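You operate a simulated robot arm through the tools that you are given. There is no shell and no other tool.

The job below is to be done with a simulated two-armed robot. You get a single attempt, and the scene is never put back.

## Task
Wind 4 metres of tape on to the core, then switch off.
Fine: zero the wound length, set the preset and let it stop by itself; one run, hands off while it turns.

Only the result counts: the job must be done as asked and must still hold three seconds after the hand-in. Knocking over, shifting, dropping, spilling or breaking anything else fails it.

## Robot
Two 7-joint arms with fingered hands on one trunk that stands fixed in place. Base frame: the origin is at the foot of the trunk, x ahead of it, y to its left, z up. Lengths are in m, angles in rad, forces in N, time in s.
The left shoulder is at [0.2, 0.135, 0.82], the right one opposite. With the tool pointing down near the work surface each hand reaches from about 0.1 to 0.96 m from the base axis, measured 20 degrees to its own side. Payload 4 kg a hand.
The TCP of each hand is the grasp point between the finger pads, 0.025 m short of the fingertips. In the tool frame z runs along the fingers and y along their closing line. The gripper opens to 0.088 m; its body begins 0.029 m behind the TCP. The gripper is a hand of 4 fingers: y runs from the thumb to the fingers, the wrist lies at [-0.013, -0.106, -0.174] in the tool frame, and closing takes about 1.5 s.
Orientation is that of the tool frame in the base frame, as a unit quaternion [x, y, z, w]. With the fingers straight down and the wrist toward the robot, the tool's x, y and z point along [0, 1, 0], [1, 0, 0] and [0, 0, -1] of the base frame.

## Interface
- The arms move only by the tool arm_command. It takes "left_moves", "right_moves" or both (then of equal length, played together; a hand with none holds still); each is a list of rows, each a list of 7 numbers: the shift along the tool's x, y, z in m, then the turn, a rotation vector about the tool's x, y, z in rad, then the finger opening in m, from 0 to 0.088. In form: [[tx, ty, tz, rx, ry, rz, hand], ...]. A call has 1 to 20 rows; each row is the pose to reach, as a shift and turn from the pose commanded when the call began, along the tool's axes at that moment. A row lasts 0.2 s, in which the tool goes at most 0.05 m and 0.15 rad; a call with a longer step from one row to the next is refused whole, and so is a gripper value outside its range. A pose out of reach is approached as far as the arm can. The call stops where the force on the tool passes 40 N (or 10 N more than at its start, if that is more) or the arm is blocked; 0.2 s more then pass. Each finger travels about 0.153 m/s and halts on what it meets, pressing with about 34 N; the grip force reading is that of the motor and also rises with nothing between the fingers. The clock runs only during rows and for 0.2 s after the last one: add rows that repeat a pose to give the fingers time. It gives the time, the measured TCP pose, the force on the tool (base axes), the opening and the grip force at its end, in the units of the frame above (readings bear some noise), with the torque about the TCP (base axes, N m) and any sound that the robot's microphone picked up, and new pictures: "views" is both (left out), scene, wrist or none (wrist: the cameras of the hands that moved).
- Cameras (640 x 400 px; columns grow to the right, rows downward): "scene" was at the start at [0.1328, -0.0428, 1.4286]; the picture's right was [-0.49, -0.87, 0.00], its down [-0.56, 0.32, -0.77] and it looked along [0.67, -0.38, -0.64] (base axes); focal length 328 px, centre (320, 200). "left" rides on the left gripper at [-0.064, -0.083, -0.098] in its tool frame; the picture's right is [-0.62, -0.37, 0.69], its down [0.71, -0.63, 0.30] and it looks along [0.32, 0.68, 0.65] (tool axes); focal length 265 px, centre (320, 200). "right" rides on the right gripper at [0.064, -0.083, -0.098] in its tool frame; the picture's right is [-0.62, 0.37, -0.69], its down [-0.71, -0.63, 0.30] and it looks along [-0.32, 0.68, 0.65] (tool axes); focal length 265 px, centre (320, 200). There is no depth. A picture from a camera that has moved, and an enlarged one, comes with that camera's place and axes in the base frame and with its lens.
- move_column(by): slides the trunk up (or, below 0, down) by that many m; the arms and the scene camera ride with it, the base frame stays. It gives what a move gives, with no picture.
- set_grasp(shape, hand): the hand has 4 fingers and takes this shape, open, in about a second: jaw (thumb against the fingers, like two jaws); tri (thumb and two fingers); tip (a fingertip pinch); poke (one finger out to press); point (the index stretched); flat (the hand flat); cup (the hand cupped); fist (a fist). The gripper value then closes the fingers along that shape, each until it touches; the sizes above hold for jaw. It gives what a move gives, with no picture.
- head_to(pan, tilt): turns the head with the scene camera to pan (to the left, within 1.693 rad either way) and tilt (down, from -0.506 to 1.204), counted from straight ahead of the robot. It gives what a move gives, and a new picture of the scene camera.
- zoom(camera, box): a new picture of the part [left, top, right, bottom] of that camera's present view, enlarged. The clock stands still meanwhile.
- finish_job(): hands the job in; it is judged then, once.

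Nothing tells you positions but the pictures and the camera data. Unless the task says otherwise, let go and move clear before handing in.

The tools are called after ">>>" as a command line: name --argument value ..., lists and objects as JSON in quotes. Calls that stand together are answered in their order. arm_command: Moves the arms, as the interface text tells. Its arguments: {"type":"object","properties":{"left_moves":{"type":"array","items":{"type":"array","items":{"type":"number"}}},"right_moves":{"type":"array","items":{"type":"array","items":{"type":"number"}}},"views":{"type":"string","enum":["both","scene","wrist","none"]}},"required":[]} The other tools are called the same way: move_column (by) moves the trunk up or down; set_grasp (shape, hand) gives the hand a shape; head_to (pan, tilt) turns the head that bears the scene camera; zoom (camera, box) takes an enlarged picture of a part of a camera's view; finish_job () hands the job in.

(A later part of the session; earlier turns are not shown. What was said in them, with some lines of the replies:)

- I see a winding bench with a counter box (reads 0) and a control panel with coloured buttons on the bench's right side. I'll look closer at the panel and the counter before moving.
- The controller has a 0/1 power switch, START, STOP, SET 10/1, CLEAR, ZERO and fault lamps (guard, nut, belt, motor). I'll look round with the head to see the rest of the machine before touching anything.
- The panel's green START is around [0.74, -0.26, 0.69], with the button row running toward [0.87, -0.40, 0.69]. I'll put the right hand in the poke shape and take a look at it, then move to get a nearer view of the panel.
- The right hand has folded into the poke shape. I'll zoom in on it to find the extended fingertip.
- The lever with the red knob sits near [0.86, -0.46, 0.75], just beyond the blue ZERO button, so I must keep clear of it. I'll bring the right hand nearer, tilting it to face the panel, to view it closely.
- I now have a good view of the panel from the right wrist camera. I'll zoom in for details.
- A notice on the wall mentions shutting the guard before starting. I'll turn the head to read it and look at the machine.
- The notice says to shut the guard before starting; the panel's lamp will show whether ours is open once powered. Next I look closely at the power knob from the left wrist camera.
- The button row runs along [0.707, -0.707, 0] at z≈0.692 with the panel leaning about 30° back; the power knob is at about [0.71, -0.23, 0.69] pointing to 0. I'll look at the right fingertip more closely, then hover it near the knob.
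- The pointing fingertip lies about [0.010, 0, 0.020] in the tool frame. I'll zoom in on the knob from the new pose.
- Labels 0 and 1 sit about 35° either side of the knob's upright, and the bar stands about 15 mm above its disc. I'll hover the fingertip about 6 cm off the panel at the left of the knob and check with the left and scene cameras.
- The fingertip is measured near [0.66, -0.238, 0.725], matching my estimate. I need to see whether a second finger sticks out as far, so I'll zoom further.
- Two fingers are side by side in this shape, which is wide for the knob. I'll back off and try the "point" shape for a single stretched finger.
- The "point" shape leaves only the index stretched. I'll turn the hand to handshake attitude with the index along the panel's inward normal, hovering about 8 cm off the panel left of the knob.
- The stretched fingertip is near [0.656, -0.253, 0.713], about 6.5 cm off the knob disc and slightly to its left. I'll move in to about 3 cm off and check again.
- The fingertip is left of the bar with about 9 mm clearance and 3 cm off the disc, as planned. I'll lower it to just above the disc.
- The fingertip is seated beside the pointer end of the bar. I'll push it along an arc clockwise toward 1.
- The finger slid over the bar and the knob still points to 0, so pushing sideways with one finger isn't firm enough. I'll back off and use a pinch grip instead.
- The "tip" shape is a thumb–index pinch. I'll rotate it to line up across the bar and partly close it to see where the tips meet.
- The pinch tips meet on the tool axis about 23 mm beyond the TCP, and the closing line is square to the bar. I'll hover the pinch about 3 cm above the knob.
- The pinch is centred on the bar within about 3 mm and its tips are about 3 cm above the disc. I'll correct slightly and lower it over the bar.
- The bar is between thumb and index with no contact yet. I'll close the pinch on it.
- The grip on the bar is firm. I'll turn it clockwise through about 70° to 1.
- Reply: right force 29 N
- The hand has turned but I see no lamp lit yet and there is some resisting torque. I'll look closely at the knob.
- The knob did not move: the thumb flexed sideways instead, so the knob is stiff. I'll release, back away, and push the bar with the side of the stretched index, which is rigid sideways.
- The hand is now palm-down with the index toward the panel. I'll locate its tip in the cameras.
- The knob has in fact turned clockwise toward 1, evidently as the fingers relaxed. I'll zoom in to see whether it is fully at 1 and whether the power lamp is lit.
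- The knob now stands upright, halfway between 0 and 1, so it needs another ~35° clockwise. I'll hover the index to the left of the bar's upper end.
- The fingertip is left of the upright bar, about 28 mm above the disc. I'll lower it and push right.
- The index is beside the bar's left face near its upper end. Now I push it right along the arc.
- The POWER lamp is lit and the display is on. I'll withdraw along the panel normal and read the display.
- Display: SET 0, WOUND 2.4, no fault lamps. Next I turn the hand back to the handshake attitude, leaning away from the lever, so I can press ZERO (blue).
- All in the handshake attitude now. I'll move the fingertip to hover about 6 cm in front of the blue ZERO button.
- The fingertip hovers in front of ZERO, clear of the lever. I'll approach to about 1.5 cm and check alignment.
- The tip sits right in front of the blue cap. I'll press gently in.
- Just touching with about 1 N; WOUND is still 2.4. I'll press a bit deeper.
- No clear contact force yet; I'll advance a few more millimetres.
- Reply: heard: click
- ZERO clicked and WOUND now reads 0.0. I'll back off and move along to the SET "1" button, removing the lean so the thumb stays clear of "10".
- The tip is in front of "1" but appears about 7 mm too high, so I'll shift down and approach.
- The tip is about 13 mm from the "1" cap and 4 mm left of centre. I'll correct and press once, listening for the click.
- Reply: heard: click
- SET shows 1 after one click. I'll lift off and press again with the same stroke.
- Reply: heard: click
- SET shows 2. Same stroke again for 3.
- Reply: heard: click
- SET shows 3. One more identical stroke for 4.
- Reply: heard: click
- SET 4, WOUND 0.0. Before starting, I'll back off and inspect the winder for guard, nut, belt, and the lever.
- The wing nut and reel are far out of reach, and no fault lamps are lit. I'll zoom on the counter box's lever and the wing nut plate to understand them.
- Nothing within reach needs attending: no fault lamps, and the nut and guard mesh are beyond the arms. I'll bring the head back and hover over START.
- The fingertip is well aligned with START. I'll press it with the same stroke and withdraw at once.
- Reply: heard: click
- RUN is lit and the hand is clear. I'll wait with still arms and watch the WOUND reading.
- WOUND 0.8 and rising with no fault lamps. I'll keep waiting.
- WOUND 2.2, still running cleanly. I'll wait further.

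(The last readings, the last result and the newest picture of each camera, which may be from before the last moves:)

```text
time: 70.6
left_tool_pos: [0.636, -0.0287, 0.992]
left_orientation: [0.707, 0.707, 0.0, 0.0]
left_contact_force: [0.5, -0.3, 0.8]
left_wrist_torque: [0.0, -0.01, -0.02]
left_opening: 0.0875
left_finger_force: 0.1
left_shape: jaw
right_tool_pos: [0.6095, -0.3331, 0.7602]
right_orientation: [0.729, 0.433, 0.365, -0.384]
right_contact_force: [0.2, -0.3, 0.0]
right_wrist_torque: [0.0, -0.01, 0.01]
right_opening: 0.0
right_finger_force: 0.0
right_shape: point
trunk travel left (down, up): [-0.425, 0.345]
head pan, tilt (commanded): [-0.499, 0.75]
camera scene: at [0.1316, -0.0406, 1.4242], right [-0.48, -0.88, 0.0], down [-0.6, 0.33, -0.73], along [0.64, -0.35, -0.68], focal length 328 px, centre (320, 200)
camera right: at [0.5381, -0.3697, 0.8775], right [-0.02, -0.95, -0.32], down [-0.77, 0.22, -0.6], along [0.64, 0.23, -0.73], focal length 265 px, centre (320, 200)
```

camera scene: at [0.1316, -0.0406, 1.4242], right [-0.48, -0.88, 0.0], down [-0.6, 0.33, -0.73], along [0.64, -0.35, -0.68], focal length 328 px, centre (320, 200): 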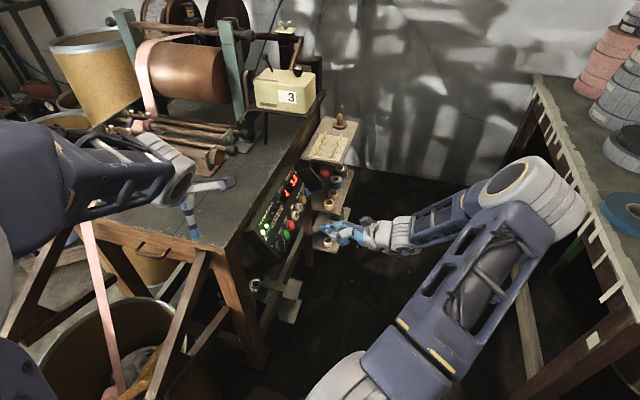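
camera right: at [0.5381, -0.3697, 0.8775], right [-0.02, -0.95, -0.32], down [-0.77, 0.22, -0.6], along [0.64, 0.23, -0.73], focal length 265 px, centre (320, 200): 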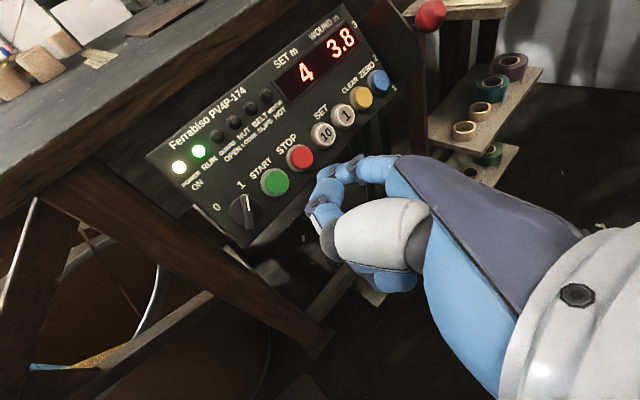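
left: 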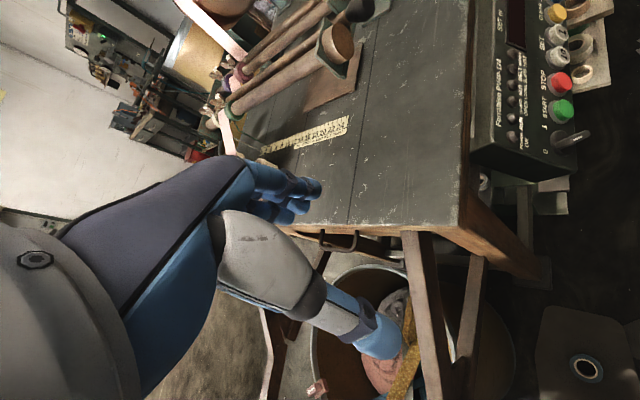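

The counters read 3 and 3.8; it is nearly done. I'll wait for it to stop by itself.

>>> arm_command --right_moves '[[0, 0, 0, 0, 0, 0, 0.088], [0, 0, 0, 0, 0, 0, 0.088], [0, 0, 0, 0, 0, 0, 0.088], [0, 0, 0, 0, 0, 0, 0.088], [0, 0, 0, 0, 0, 0, 0.088], [0, 0, 0, 0, 0, 0, 0.088], [0, 0, 0, 0, 0, 0, 0.088], [0, 0, 0, 0, 0, 0, 0.088], [0, 0, 0, 0, 0, 0, 0.088], [0, 0, 0, 0, 0, 0, 0.088], [0, 0, 0, 0, 0, 0, 0.088], [0, 0, 0, 0, 0, 0, 0.088], [0, 0, 0, 0, 0, 0, 0.088], [0, 0, 0, 0, 0, 0, 0.088]]' --views "both"

>>> zoom --camera "right" --box '[150, 0, 420, 200]'

```text
time: 73.6
left_tool_pos: [0.637, -0.0299, 0.9908]
left_orientation: [0.707, 0.707, 0.0, -0.001]
left_contact_force: [0.0, 0.3, 0.6]
left_wrist_torque: [0.02, -0.04, -0.02]
left_opening: 0.0878
left_finger_force: 0.1
left_shape: jaw
right_tool_pos: [0.6092, -0.3346, 0.7589]
right_orientation: [0.729, 0.433, 0.365, -0.384]
right_contact_force: [1.0, 0.0, -0.6]
right_wrist_torque: [0.0, 0.0, -0.02]
right_opening: 0.0001
right_finger_force: 0.1
right_shape: point
trunk travel left (down, up): [-0.425, 0.345]
head pan, tilt (commanded): [-0.499, 0.75]
camera scene: at [0.1316, -0.0406, 1.4242], right [-0.48, -0.88, 0.0], down [-0.6, 0.33, -0.73], along [0.64, -0.35, -0.68], focal length 328 px, centre (320, 200)
camera right: at [0.5381, -0.3697, 0.8775], right [-0.02, -0.95, -0.32], down [-0.77, 0.22, -0.6], along [0.64, 0.23, -0.73], focal length 265 px, centre (320, 200)
```

scene: 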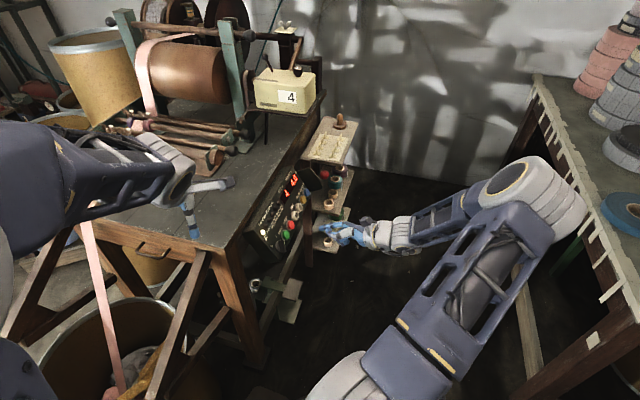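
right: 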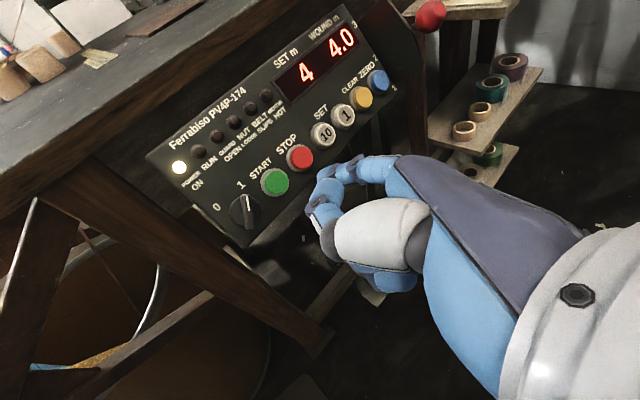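

```text
2.00 times, centred on (285, 100) of right
camera zoom: at [0.5381, -0.3697, 0.8775], right [-0.02, -0.95, -0.32], down [-0.77, 0.22, -0.6], along [0.64, 0.23, -0.73], focal length 531 px, centre (390, 400)
```

zoom: 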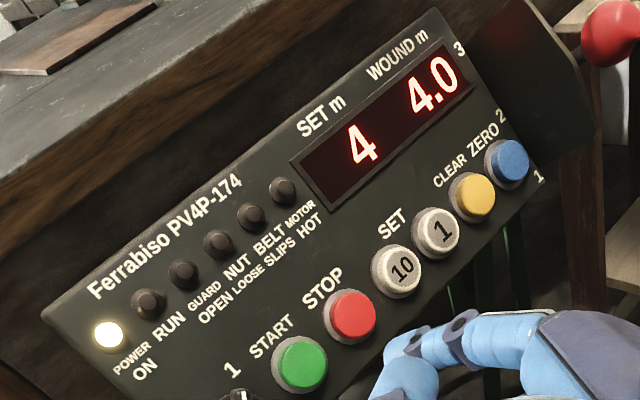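

It stopped by itself: WOUND 4.0, RUN is off, and the mechanical counter reads 4. Now I'll turn the hand palm-down again to push the knob's tail from its left side, which turns it back to 0 well away from START.

>>> arm_command --right_moves '[[0, 0, 0, 0, -0.0685, -0.1253, 0.088], [0, 0, 0, 0, -0.1369, -0.2506, 0.088], [0, 0, 0, 0, -0.2054, -0.376, 0.088], [0, 0, 0, 0, -0.2738, -0.5013, 0.088], [0, 0, 0, 0, -0.3423, -0.6266, 0.088], [0, 0, 0, 0, -0.4107, -0.7519, 0.088], [0, 0, 0, 0, -0.4792, -0.8772, 0.088], [0, 0, 0, 0, -0.5476, -1.0025, 0.088], [0, 0, 0, 0, -0.6161, -1.1279, 0.088], [0, 0, 0, 0, -0.6845, -1.2532, 0.088], [0, 0, 0, 0, -0.753, -1.3785, 0.088], [0, 0, 0, 0, -0.753, -1.3785, 0.088]]' --views "none"

>>> arm_command --right_moves '[[0.0119, 0.0033, 0.022, 0, 0, 0, 0.088], [0.0237, 0.0065, 0.045, 0, 0, 0, 0.088], [0.0237, 0.0065, 0.0675, 0, 0, 0, 0.088], [0.0237, 0.0065, 0.0675, 0, 0, 0, 0.088]]' --views "none"

>>> zoom --camera "left" --box '[500, 60, 640, 190]'

>>> zoom --camera "scene" --box '[240, 190, 330, 270]'

>>> zoom --camera "right" --box '[160, 60, 440, 280]'

```text
time: 76.2
left_tool_pos: [0.6359, -0.0286, 0.9916]
left_orientation: [0.707, 0.707, 0.0, -0.001]
left_contact_force: [-0.4, 0.3, 0.7]
left_wrist_torque: [-0.01, -0.01, 0.02]
left_opening: 0.0879
left_finger_force: 0.0
left_shape: jaw
right_tool_pos: [0.608, -0.333, 0.76]
right_orientation: [0.37, 0.889, 0.249, 0.103]
right_contact_force: [-1.0, 0.5, 0.5]
right_wrist_torque: [0.04, -0.02, 0.03]
right_opening: 0.0
right_finger_force: 0.1
right_shape: point
trunk travel left (down, up): [-0.425, 0.345]
head pan, tilt (commanded): [-0.499, 0.75]
```

```text
time: 77.2
left_tool_pos: [0.637, -0.0295, 0.992]
left_orientation: [0.707, 0.707, 0.0, 0.0]
left_contact_force: [0.0, -0.6, 0.3]
left_wrist_torque: [0.01, -0.01, 0.0]
left_opening: 0.0878
left_finger_force: 0.0
left_shape: jaw
right_tool_pos: [0.6192, -0.2862, 0.7051]
right_orientation: [0.371, 0.889, 0.249, 0.103]
right_contact_force: [-0.5, -0.2, 0.5]
right_wrist_torque: [-0.01, -0.04, 0.0]
right_opening: 0.0
right_finger_force: 0.1
right_shape: point
trunk travel left (down, up): [-0.425, 0.345]
head pan, tilt (commanded): [-0.499, 0.75]
```

```text
3.08 times, centred on (570, 125) of left
camera zoom: at [0.5547, -0.0933, 1.0895], right [-0.37, -0.62, -0.69], down [-0.63, 0.71, -0.3], along [0.68, 0.32, -0.65], focal length 817 px, centre (-449, 431)
```

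zoom: 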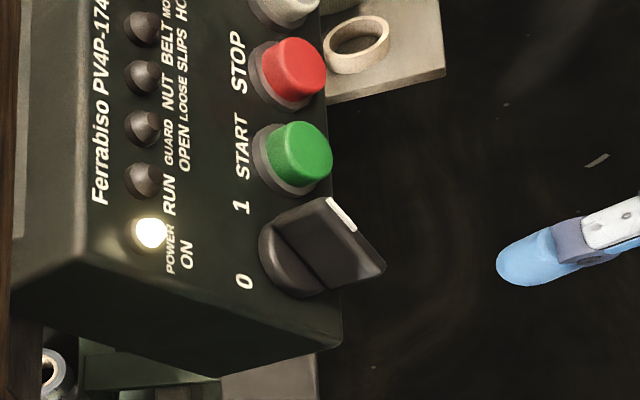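

```text
5.00 times, centred on (285, 230) of scene
camera zoom: at [0.1316, -0.0406, 1.4242], right [-0.48, -0.88, 0.0], down [-0.6, 0.33, -0.73], along [0.64, -0.35, -0.68], focal length 1639 px, centre (495, 50)
```

zoom: 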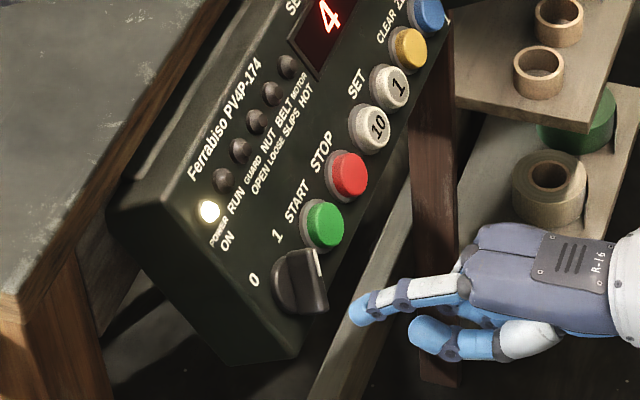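

```text
1.82 times, centred on (300, 170) of right
camera zoom: at [0.4887, -0.3275, 0.7455], right [0.41, -0.47, 0.78], down [0.23, -0.77, -0.59], along [0.88, 0.42, -0.21], focal length 483 px, centre (356, 254)
```

zoom: 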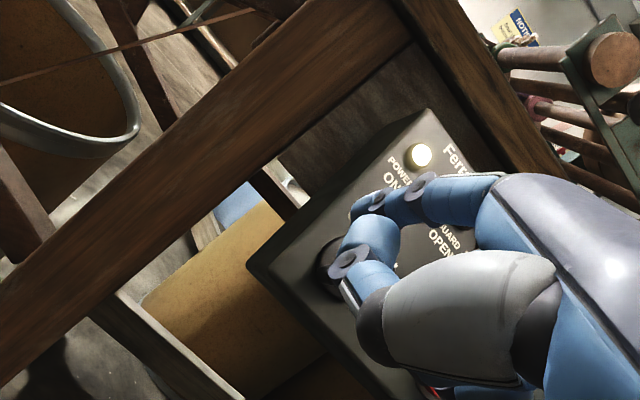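

The fingertip is left of the knob about 5.5 cm out, well away from START. I'll lower it beside the bar's tail.

>>> arm_command --right_moves '[[-0.001, 0.0085, 0.0155, 0, 0, 0, 0.088], [-0.002, 0.017, 0.031, 0, 0, 0, 0.088], [-0.003, 0.0254, 0.0465, 0, 0, 0, 0.088], [-0.003, 0.0254, 0.0465, 0, 0, 0, 0.088]]' --views "none"

>>> zoom --camera "left" --box '[510, 80, 610, 170]'

>>> zoom --camera "scene" --box '[250, 200, 320, 260]'

```text
time: 78.2
left_tool_pos: [0.637, -0.0285, 0.9918]
left_orientation: [0.707, 0.707, 0.0, 0.0]
left_contact_force: [-0.4, 0.0, -0.2]
left_wrist_torque: [0.02, 0.01, 0.02]
left_opening: 0.0876
left_finger_force: 0.1
left_shape: jaw
right_tool_pos: [0.6538, -0.2576, 0.679]
right_orientation: [0.37, 0.889, 0.25, 0.102]
right_contact_force: [0.3, -0.1, 0.6]
right_wrist_torque: [0.01, 0.0, -0.01]
right_opening: 0.0
right_finger_force: 0.1
right_shape: point
trunk travel left (down, up): [-0.425, 0.345]
head pan, tilt (commanded): [-0.499, 0.75]
```

```text
4.44 times, centred on (560, 125) of left
camera zoom: at [0.5547, -0.0933, 1.0895], right [-0.37, -0.62, -0.69], down [-0.63, 0.71, -0.3], along [0.68, 0.32, -0.65], focal length 1180 px, centre (-747, 533)
```

zoom: 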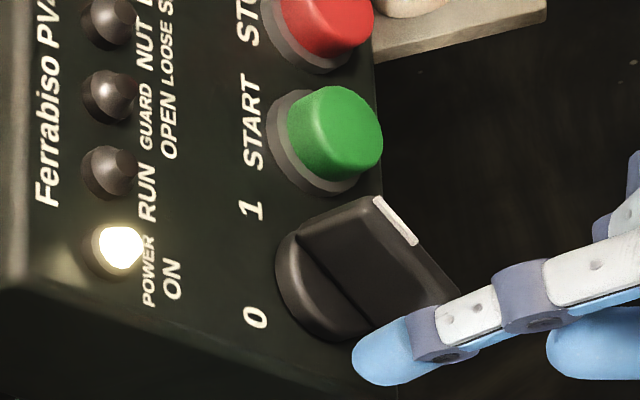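

```text
6.67 times, centred on (285, 230) of scene
camera zoom: at [0.1316, -0.0406, 1.4242], right [-0.48, -0.88, 0.0], down [-0.6, 0.33, -0.73], along [0.64, -0.35, -0.68], focal length 2185 px, centre (553, 0)
```

zoom: 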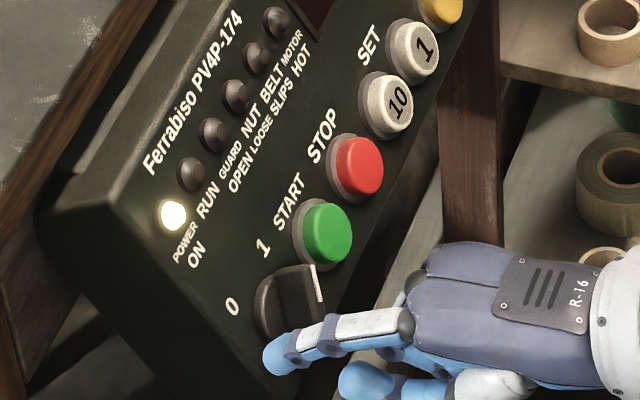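

The fingertip is seated beside the tail, clear of everything else. I'll push it right along the arc to turn the knob counter-clockwise to 0.

>>> arm_command --right_moves '[[-0.0102, -0.0037, 0.002, 0, 0, 0, 0.088], [-0.0121, -0.0075, 0.0041, 0, 0, 0, 0.088], [-0.0143, -0.0097, 0.0053, 0, 0, 0, 0.088], [-0.0164, -0.0118, 0.0065, 0, 0, 0, 0.088], [-0.0193, -0.0133, 0.0072, 0, 0, 0, 0.088], [-0.0221, -0.0146, 0.008, 0, 0, 0, 0.088], [-0.0268, -0.0154, 0.0084, 0, 0, 0, 0.088], [-0.0301, -0.0154, 0.0084, 0, 0, 0, 0.088], [-0.033, -0.0154, 0.0084, 0, 0, 0, 0.088]]' --views "none"

>>> zoom --camera "left" --box '[510, 70, 620, 170]'

>>> zoom --camera "scene" --box '[250, 170, 330, 260]'

```text
time: 80.2
left_tool_pos: [0.6372, -0.0284, 0.9916]
left_orientation: [0.707, 0.707, 0.0, -0.001]
left_contact_force: [0.5, 0.5, 0.3]
left_wrist_torque: [-0.04, 0.0, -0.02]
left_opening: 0.0876
left_finger_force: 0.0
left_shape: jaw
right_tool_pos: [0.6717, -0.2858, 0.6636]
right_orientation: [0.37, 0.889, 0.25, 0.102]
right_contact_force: [-5.9, 1.9, 0.4]
right_wrist_torque: [-0.01, -0.11, 0.3]
right_opening: 0.0
right_finger_force: 0.0
right_shape: point
trunk travel left (down, up): [-0.425, 0.345]
head pan, tilt (commanded): [-0.499, 0.75]
```

```text
4.00 times, centred on (565, 120) of left
camera zoom: at [0.5546, -0.0933, 1.0895], right [-0.37, -0.62, -0.69], down [-0.63, 0.71, -0.3], along [0.68, 0.32, -0.65], focal length 1062 px, centre (-660, 520)
```

zoom: 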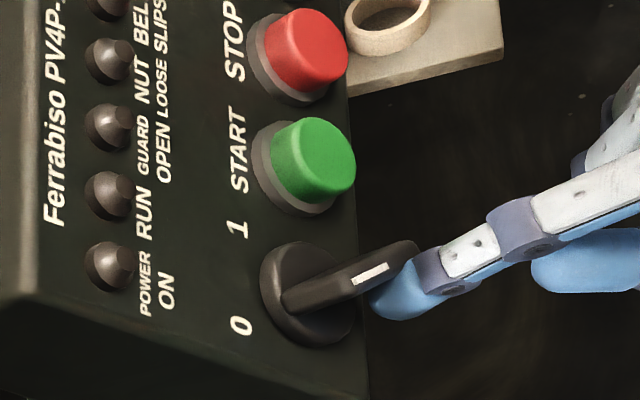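

```text
4.44 times, centred on (290, 215) of scene
camera zoom: at [0.1314, -0.0406, 1.4242], right [-0.48, -0.88, 0.0], down [-0.6, 0.33, -0.73], along [0.64, -0.35, -0.68], focal length 1456 px, centre (453, 133)
```

zoom: 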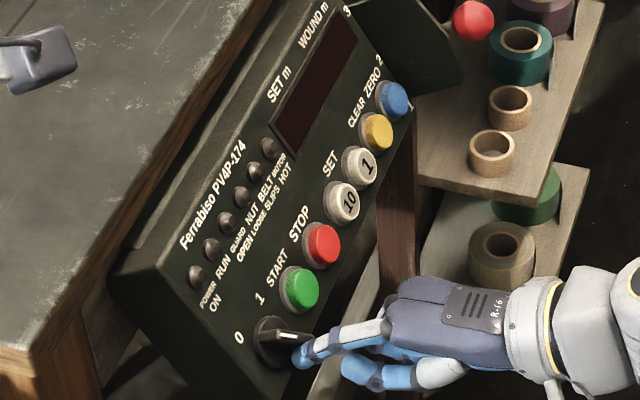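

The knob is back at 0, the lamp and display are dark. I'll withdraw the hand clear along the panel normal.

>>> arm_command --right_moves '[[0.006, 0, 0, 0, 0, 0, 0.088], [0.006, -0.0096, -0.0176, 0, 0, 0, 0.088], [0.006, -0.0287, -0.0527, 0, 0, 0, 0.088], [0.006, -0.0479, -0.0878, 0, 0, 0, 0.088], [0.006, -0.0671, -0.1229, 0, 0, 0, 0.088], [0.006, -0.0863, -0.158, 0, 0, 0, 0.088], [0.006, -0.0863, -0.158, 0, 0, 0, 0.088]]' --views "both"

>>> zoom --camera "left" --box '[480, 0, 640, 190]'

>>> zoom --camera "scene" --box '[230, 50, 350, 270]'

```text
time: 81.8
left_tool_pos: [0.6376, -0.0283, 0.9917]
left_orientation: [0.707, 0.707, 0.0, 0.0]
left_contact_force: [0.3, -0.9, -0.3]
left_wrist_torque: [0.02, 0.0, -0.01]
left_opening: 0.0879
left_finger_force: 0.0
left_shape: jaw
right_tool_pos: [0.5578, -0.3901, 0.7538]
right_orientation: [0.37, 0.889, 0.249, 0.102]
right_contact_force: [-0.4, -0.2, 0.5]
right_wrist_torque: [-0.01, 0.01, 0.01]
right_opening: 0.0808
right_finger_force: 0.1
right_shape: point
trunk travel left (down, up): [-0.425, 0.345]
head pan, tilt (commanded): [-0.499, 0.75]
camera scene: at [0.1316, -0.0406, 1.4242], right [-0.48, -0.88, 0.0], down [-0.6, 0.33, -0.73], along [0.64, -0.35, -0.68], focal length 328 px, centre (320, 200)
camera right: at [0.427, -0.4318, 0.7931], right [0.41, -0.47, 0.78], down [0.23, -0.77, -0.59], along [0.88, 0.42, -0.21], focal length 265 px, centre (320, 200)
```

scene: 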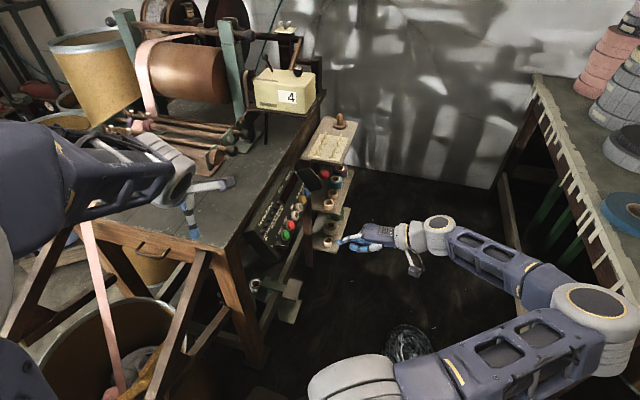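
right: 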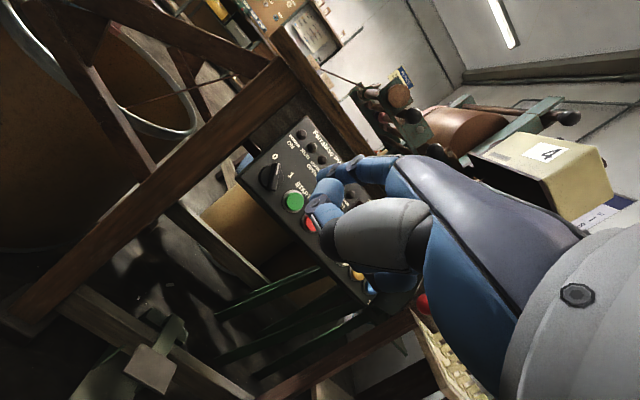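

```text
2.11 times, centred on (560, 95) of left
camera zoom: at [0.5547, -0.0933, 1.0895], right [-0.37, -0.62, -0.69], down [-0.63, 0.71, -0.3], along [0.68, 0.32, -0.65], focal length 559 px, centre (-185, 421)
```

zoom: 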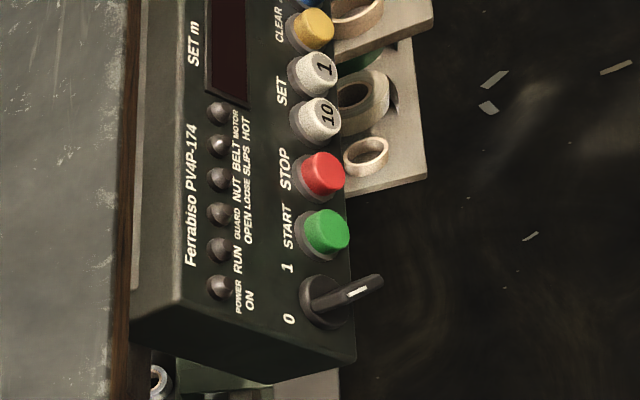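

```text
1.82 times, centred on (290, 160) of scene
camera zoom: at [0.1316, -0.0406, 1.4242], right [-0.48, -0.88, 0.0], down [-0.6, 0.33, -0.73], along [0.64, -0.35, -0.68], focal length 596 px, centre (374, 273)
```

zoom: 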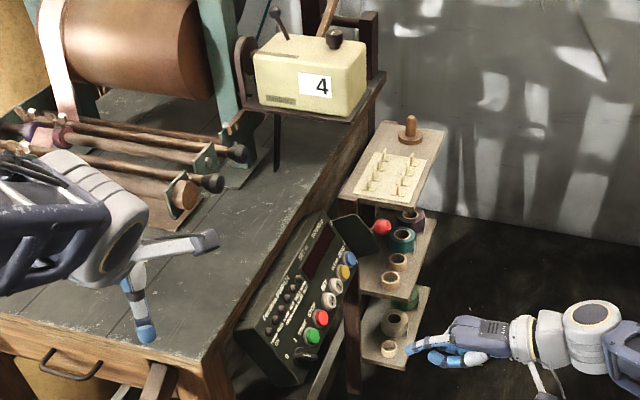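

Everything is as asked: the counter reads 4, the machine stopped by itself, the power knob is at 0 with lamp and display dark, and both hands are clear. I'll hand the job in.

>>> finish_job

```text
The job is handed in.
```

The winder put 4 metres of tape on the core in one run, stopped by itself, and is now switched off.

- **Before the run:** I turned the power knob to 1. WOUND read 2.4, so I pressed ZERO, then pressed SET 1 four times until SET read 4.
- **The run:** I pressed START once and kept both arms still until it stopped. WOUND read 4.0, the RUN lamp went out, and the mechanical counter on the yellow box read 4. No fault lamps lit at any point I checked.
- **Switching off:** I turned the power knob back to 0. The lamp and display are dark, and both hands are clear of the machine.

- **Knob attempts:** My first two tries at the power knob, before anything was running, did not bring it to 1: the finger slipped over the bar, and a pinch grip only got it halfway.
- **Guard and wing nut:** I could not reach the wing nut or the guard to check them by hand. I went by their lamps, which stayed dark.
- **Left as found:** I did not touch the red-knobbed lever, which stood at about 2, or the ON/OFF lever on the yellow box. From the camera pictures, nothing else was knocked or moved.
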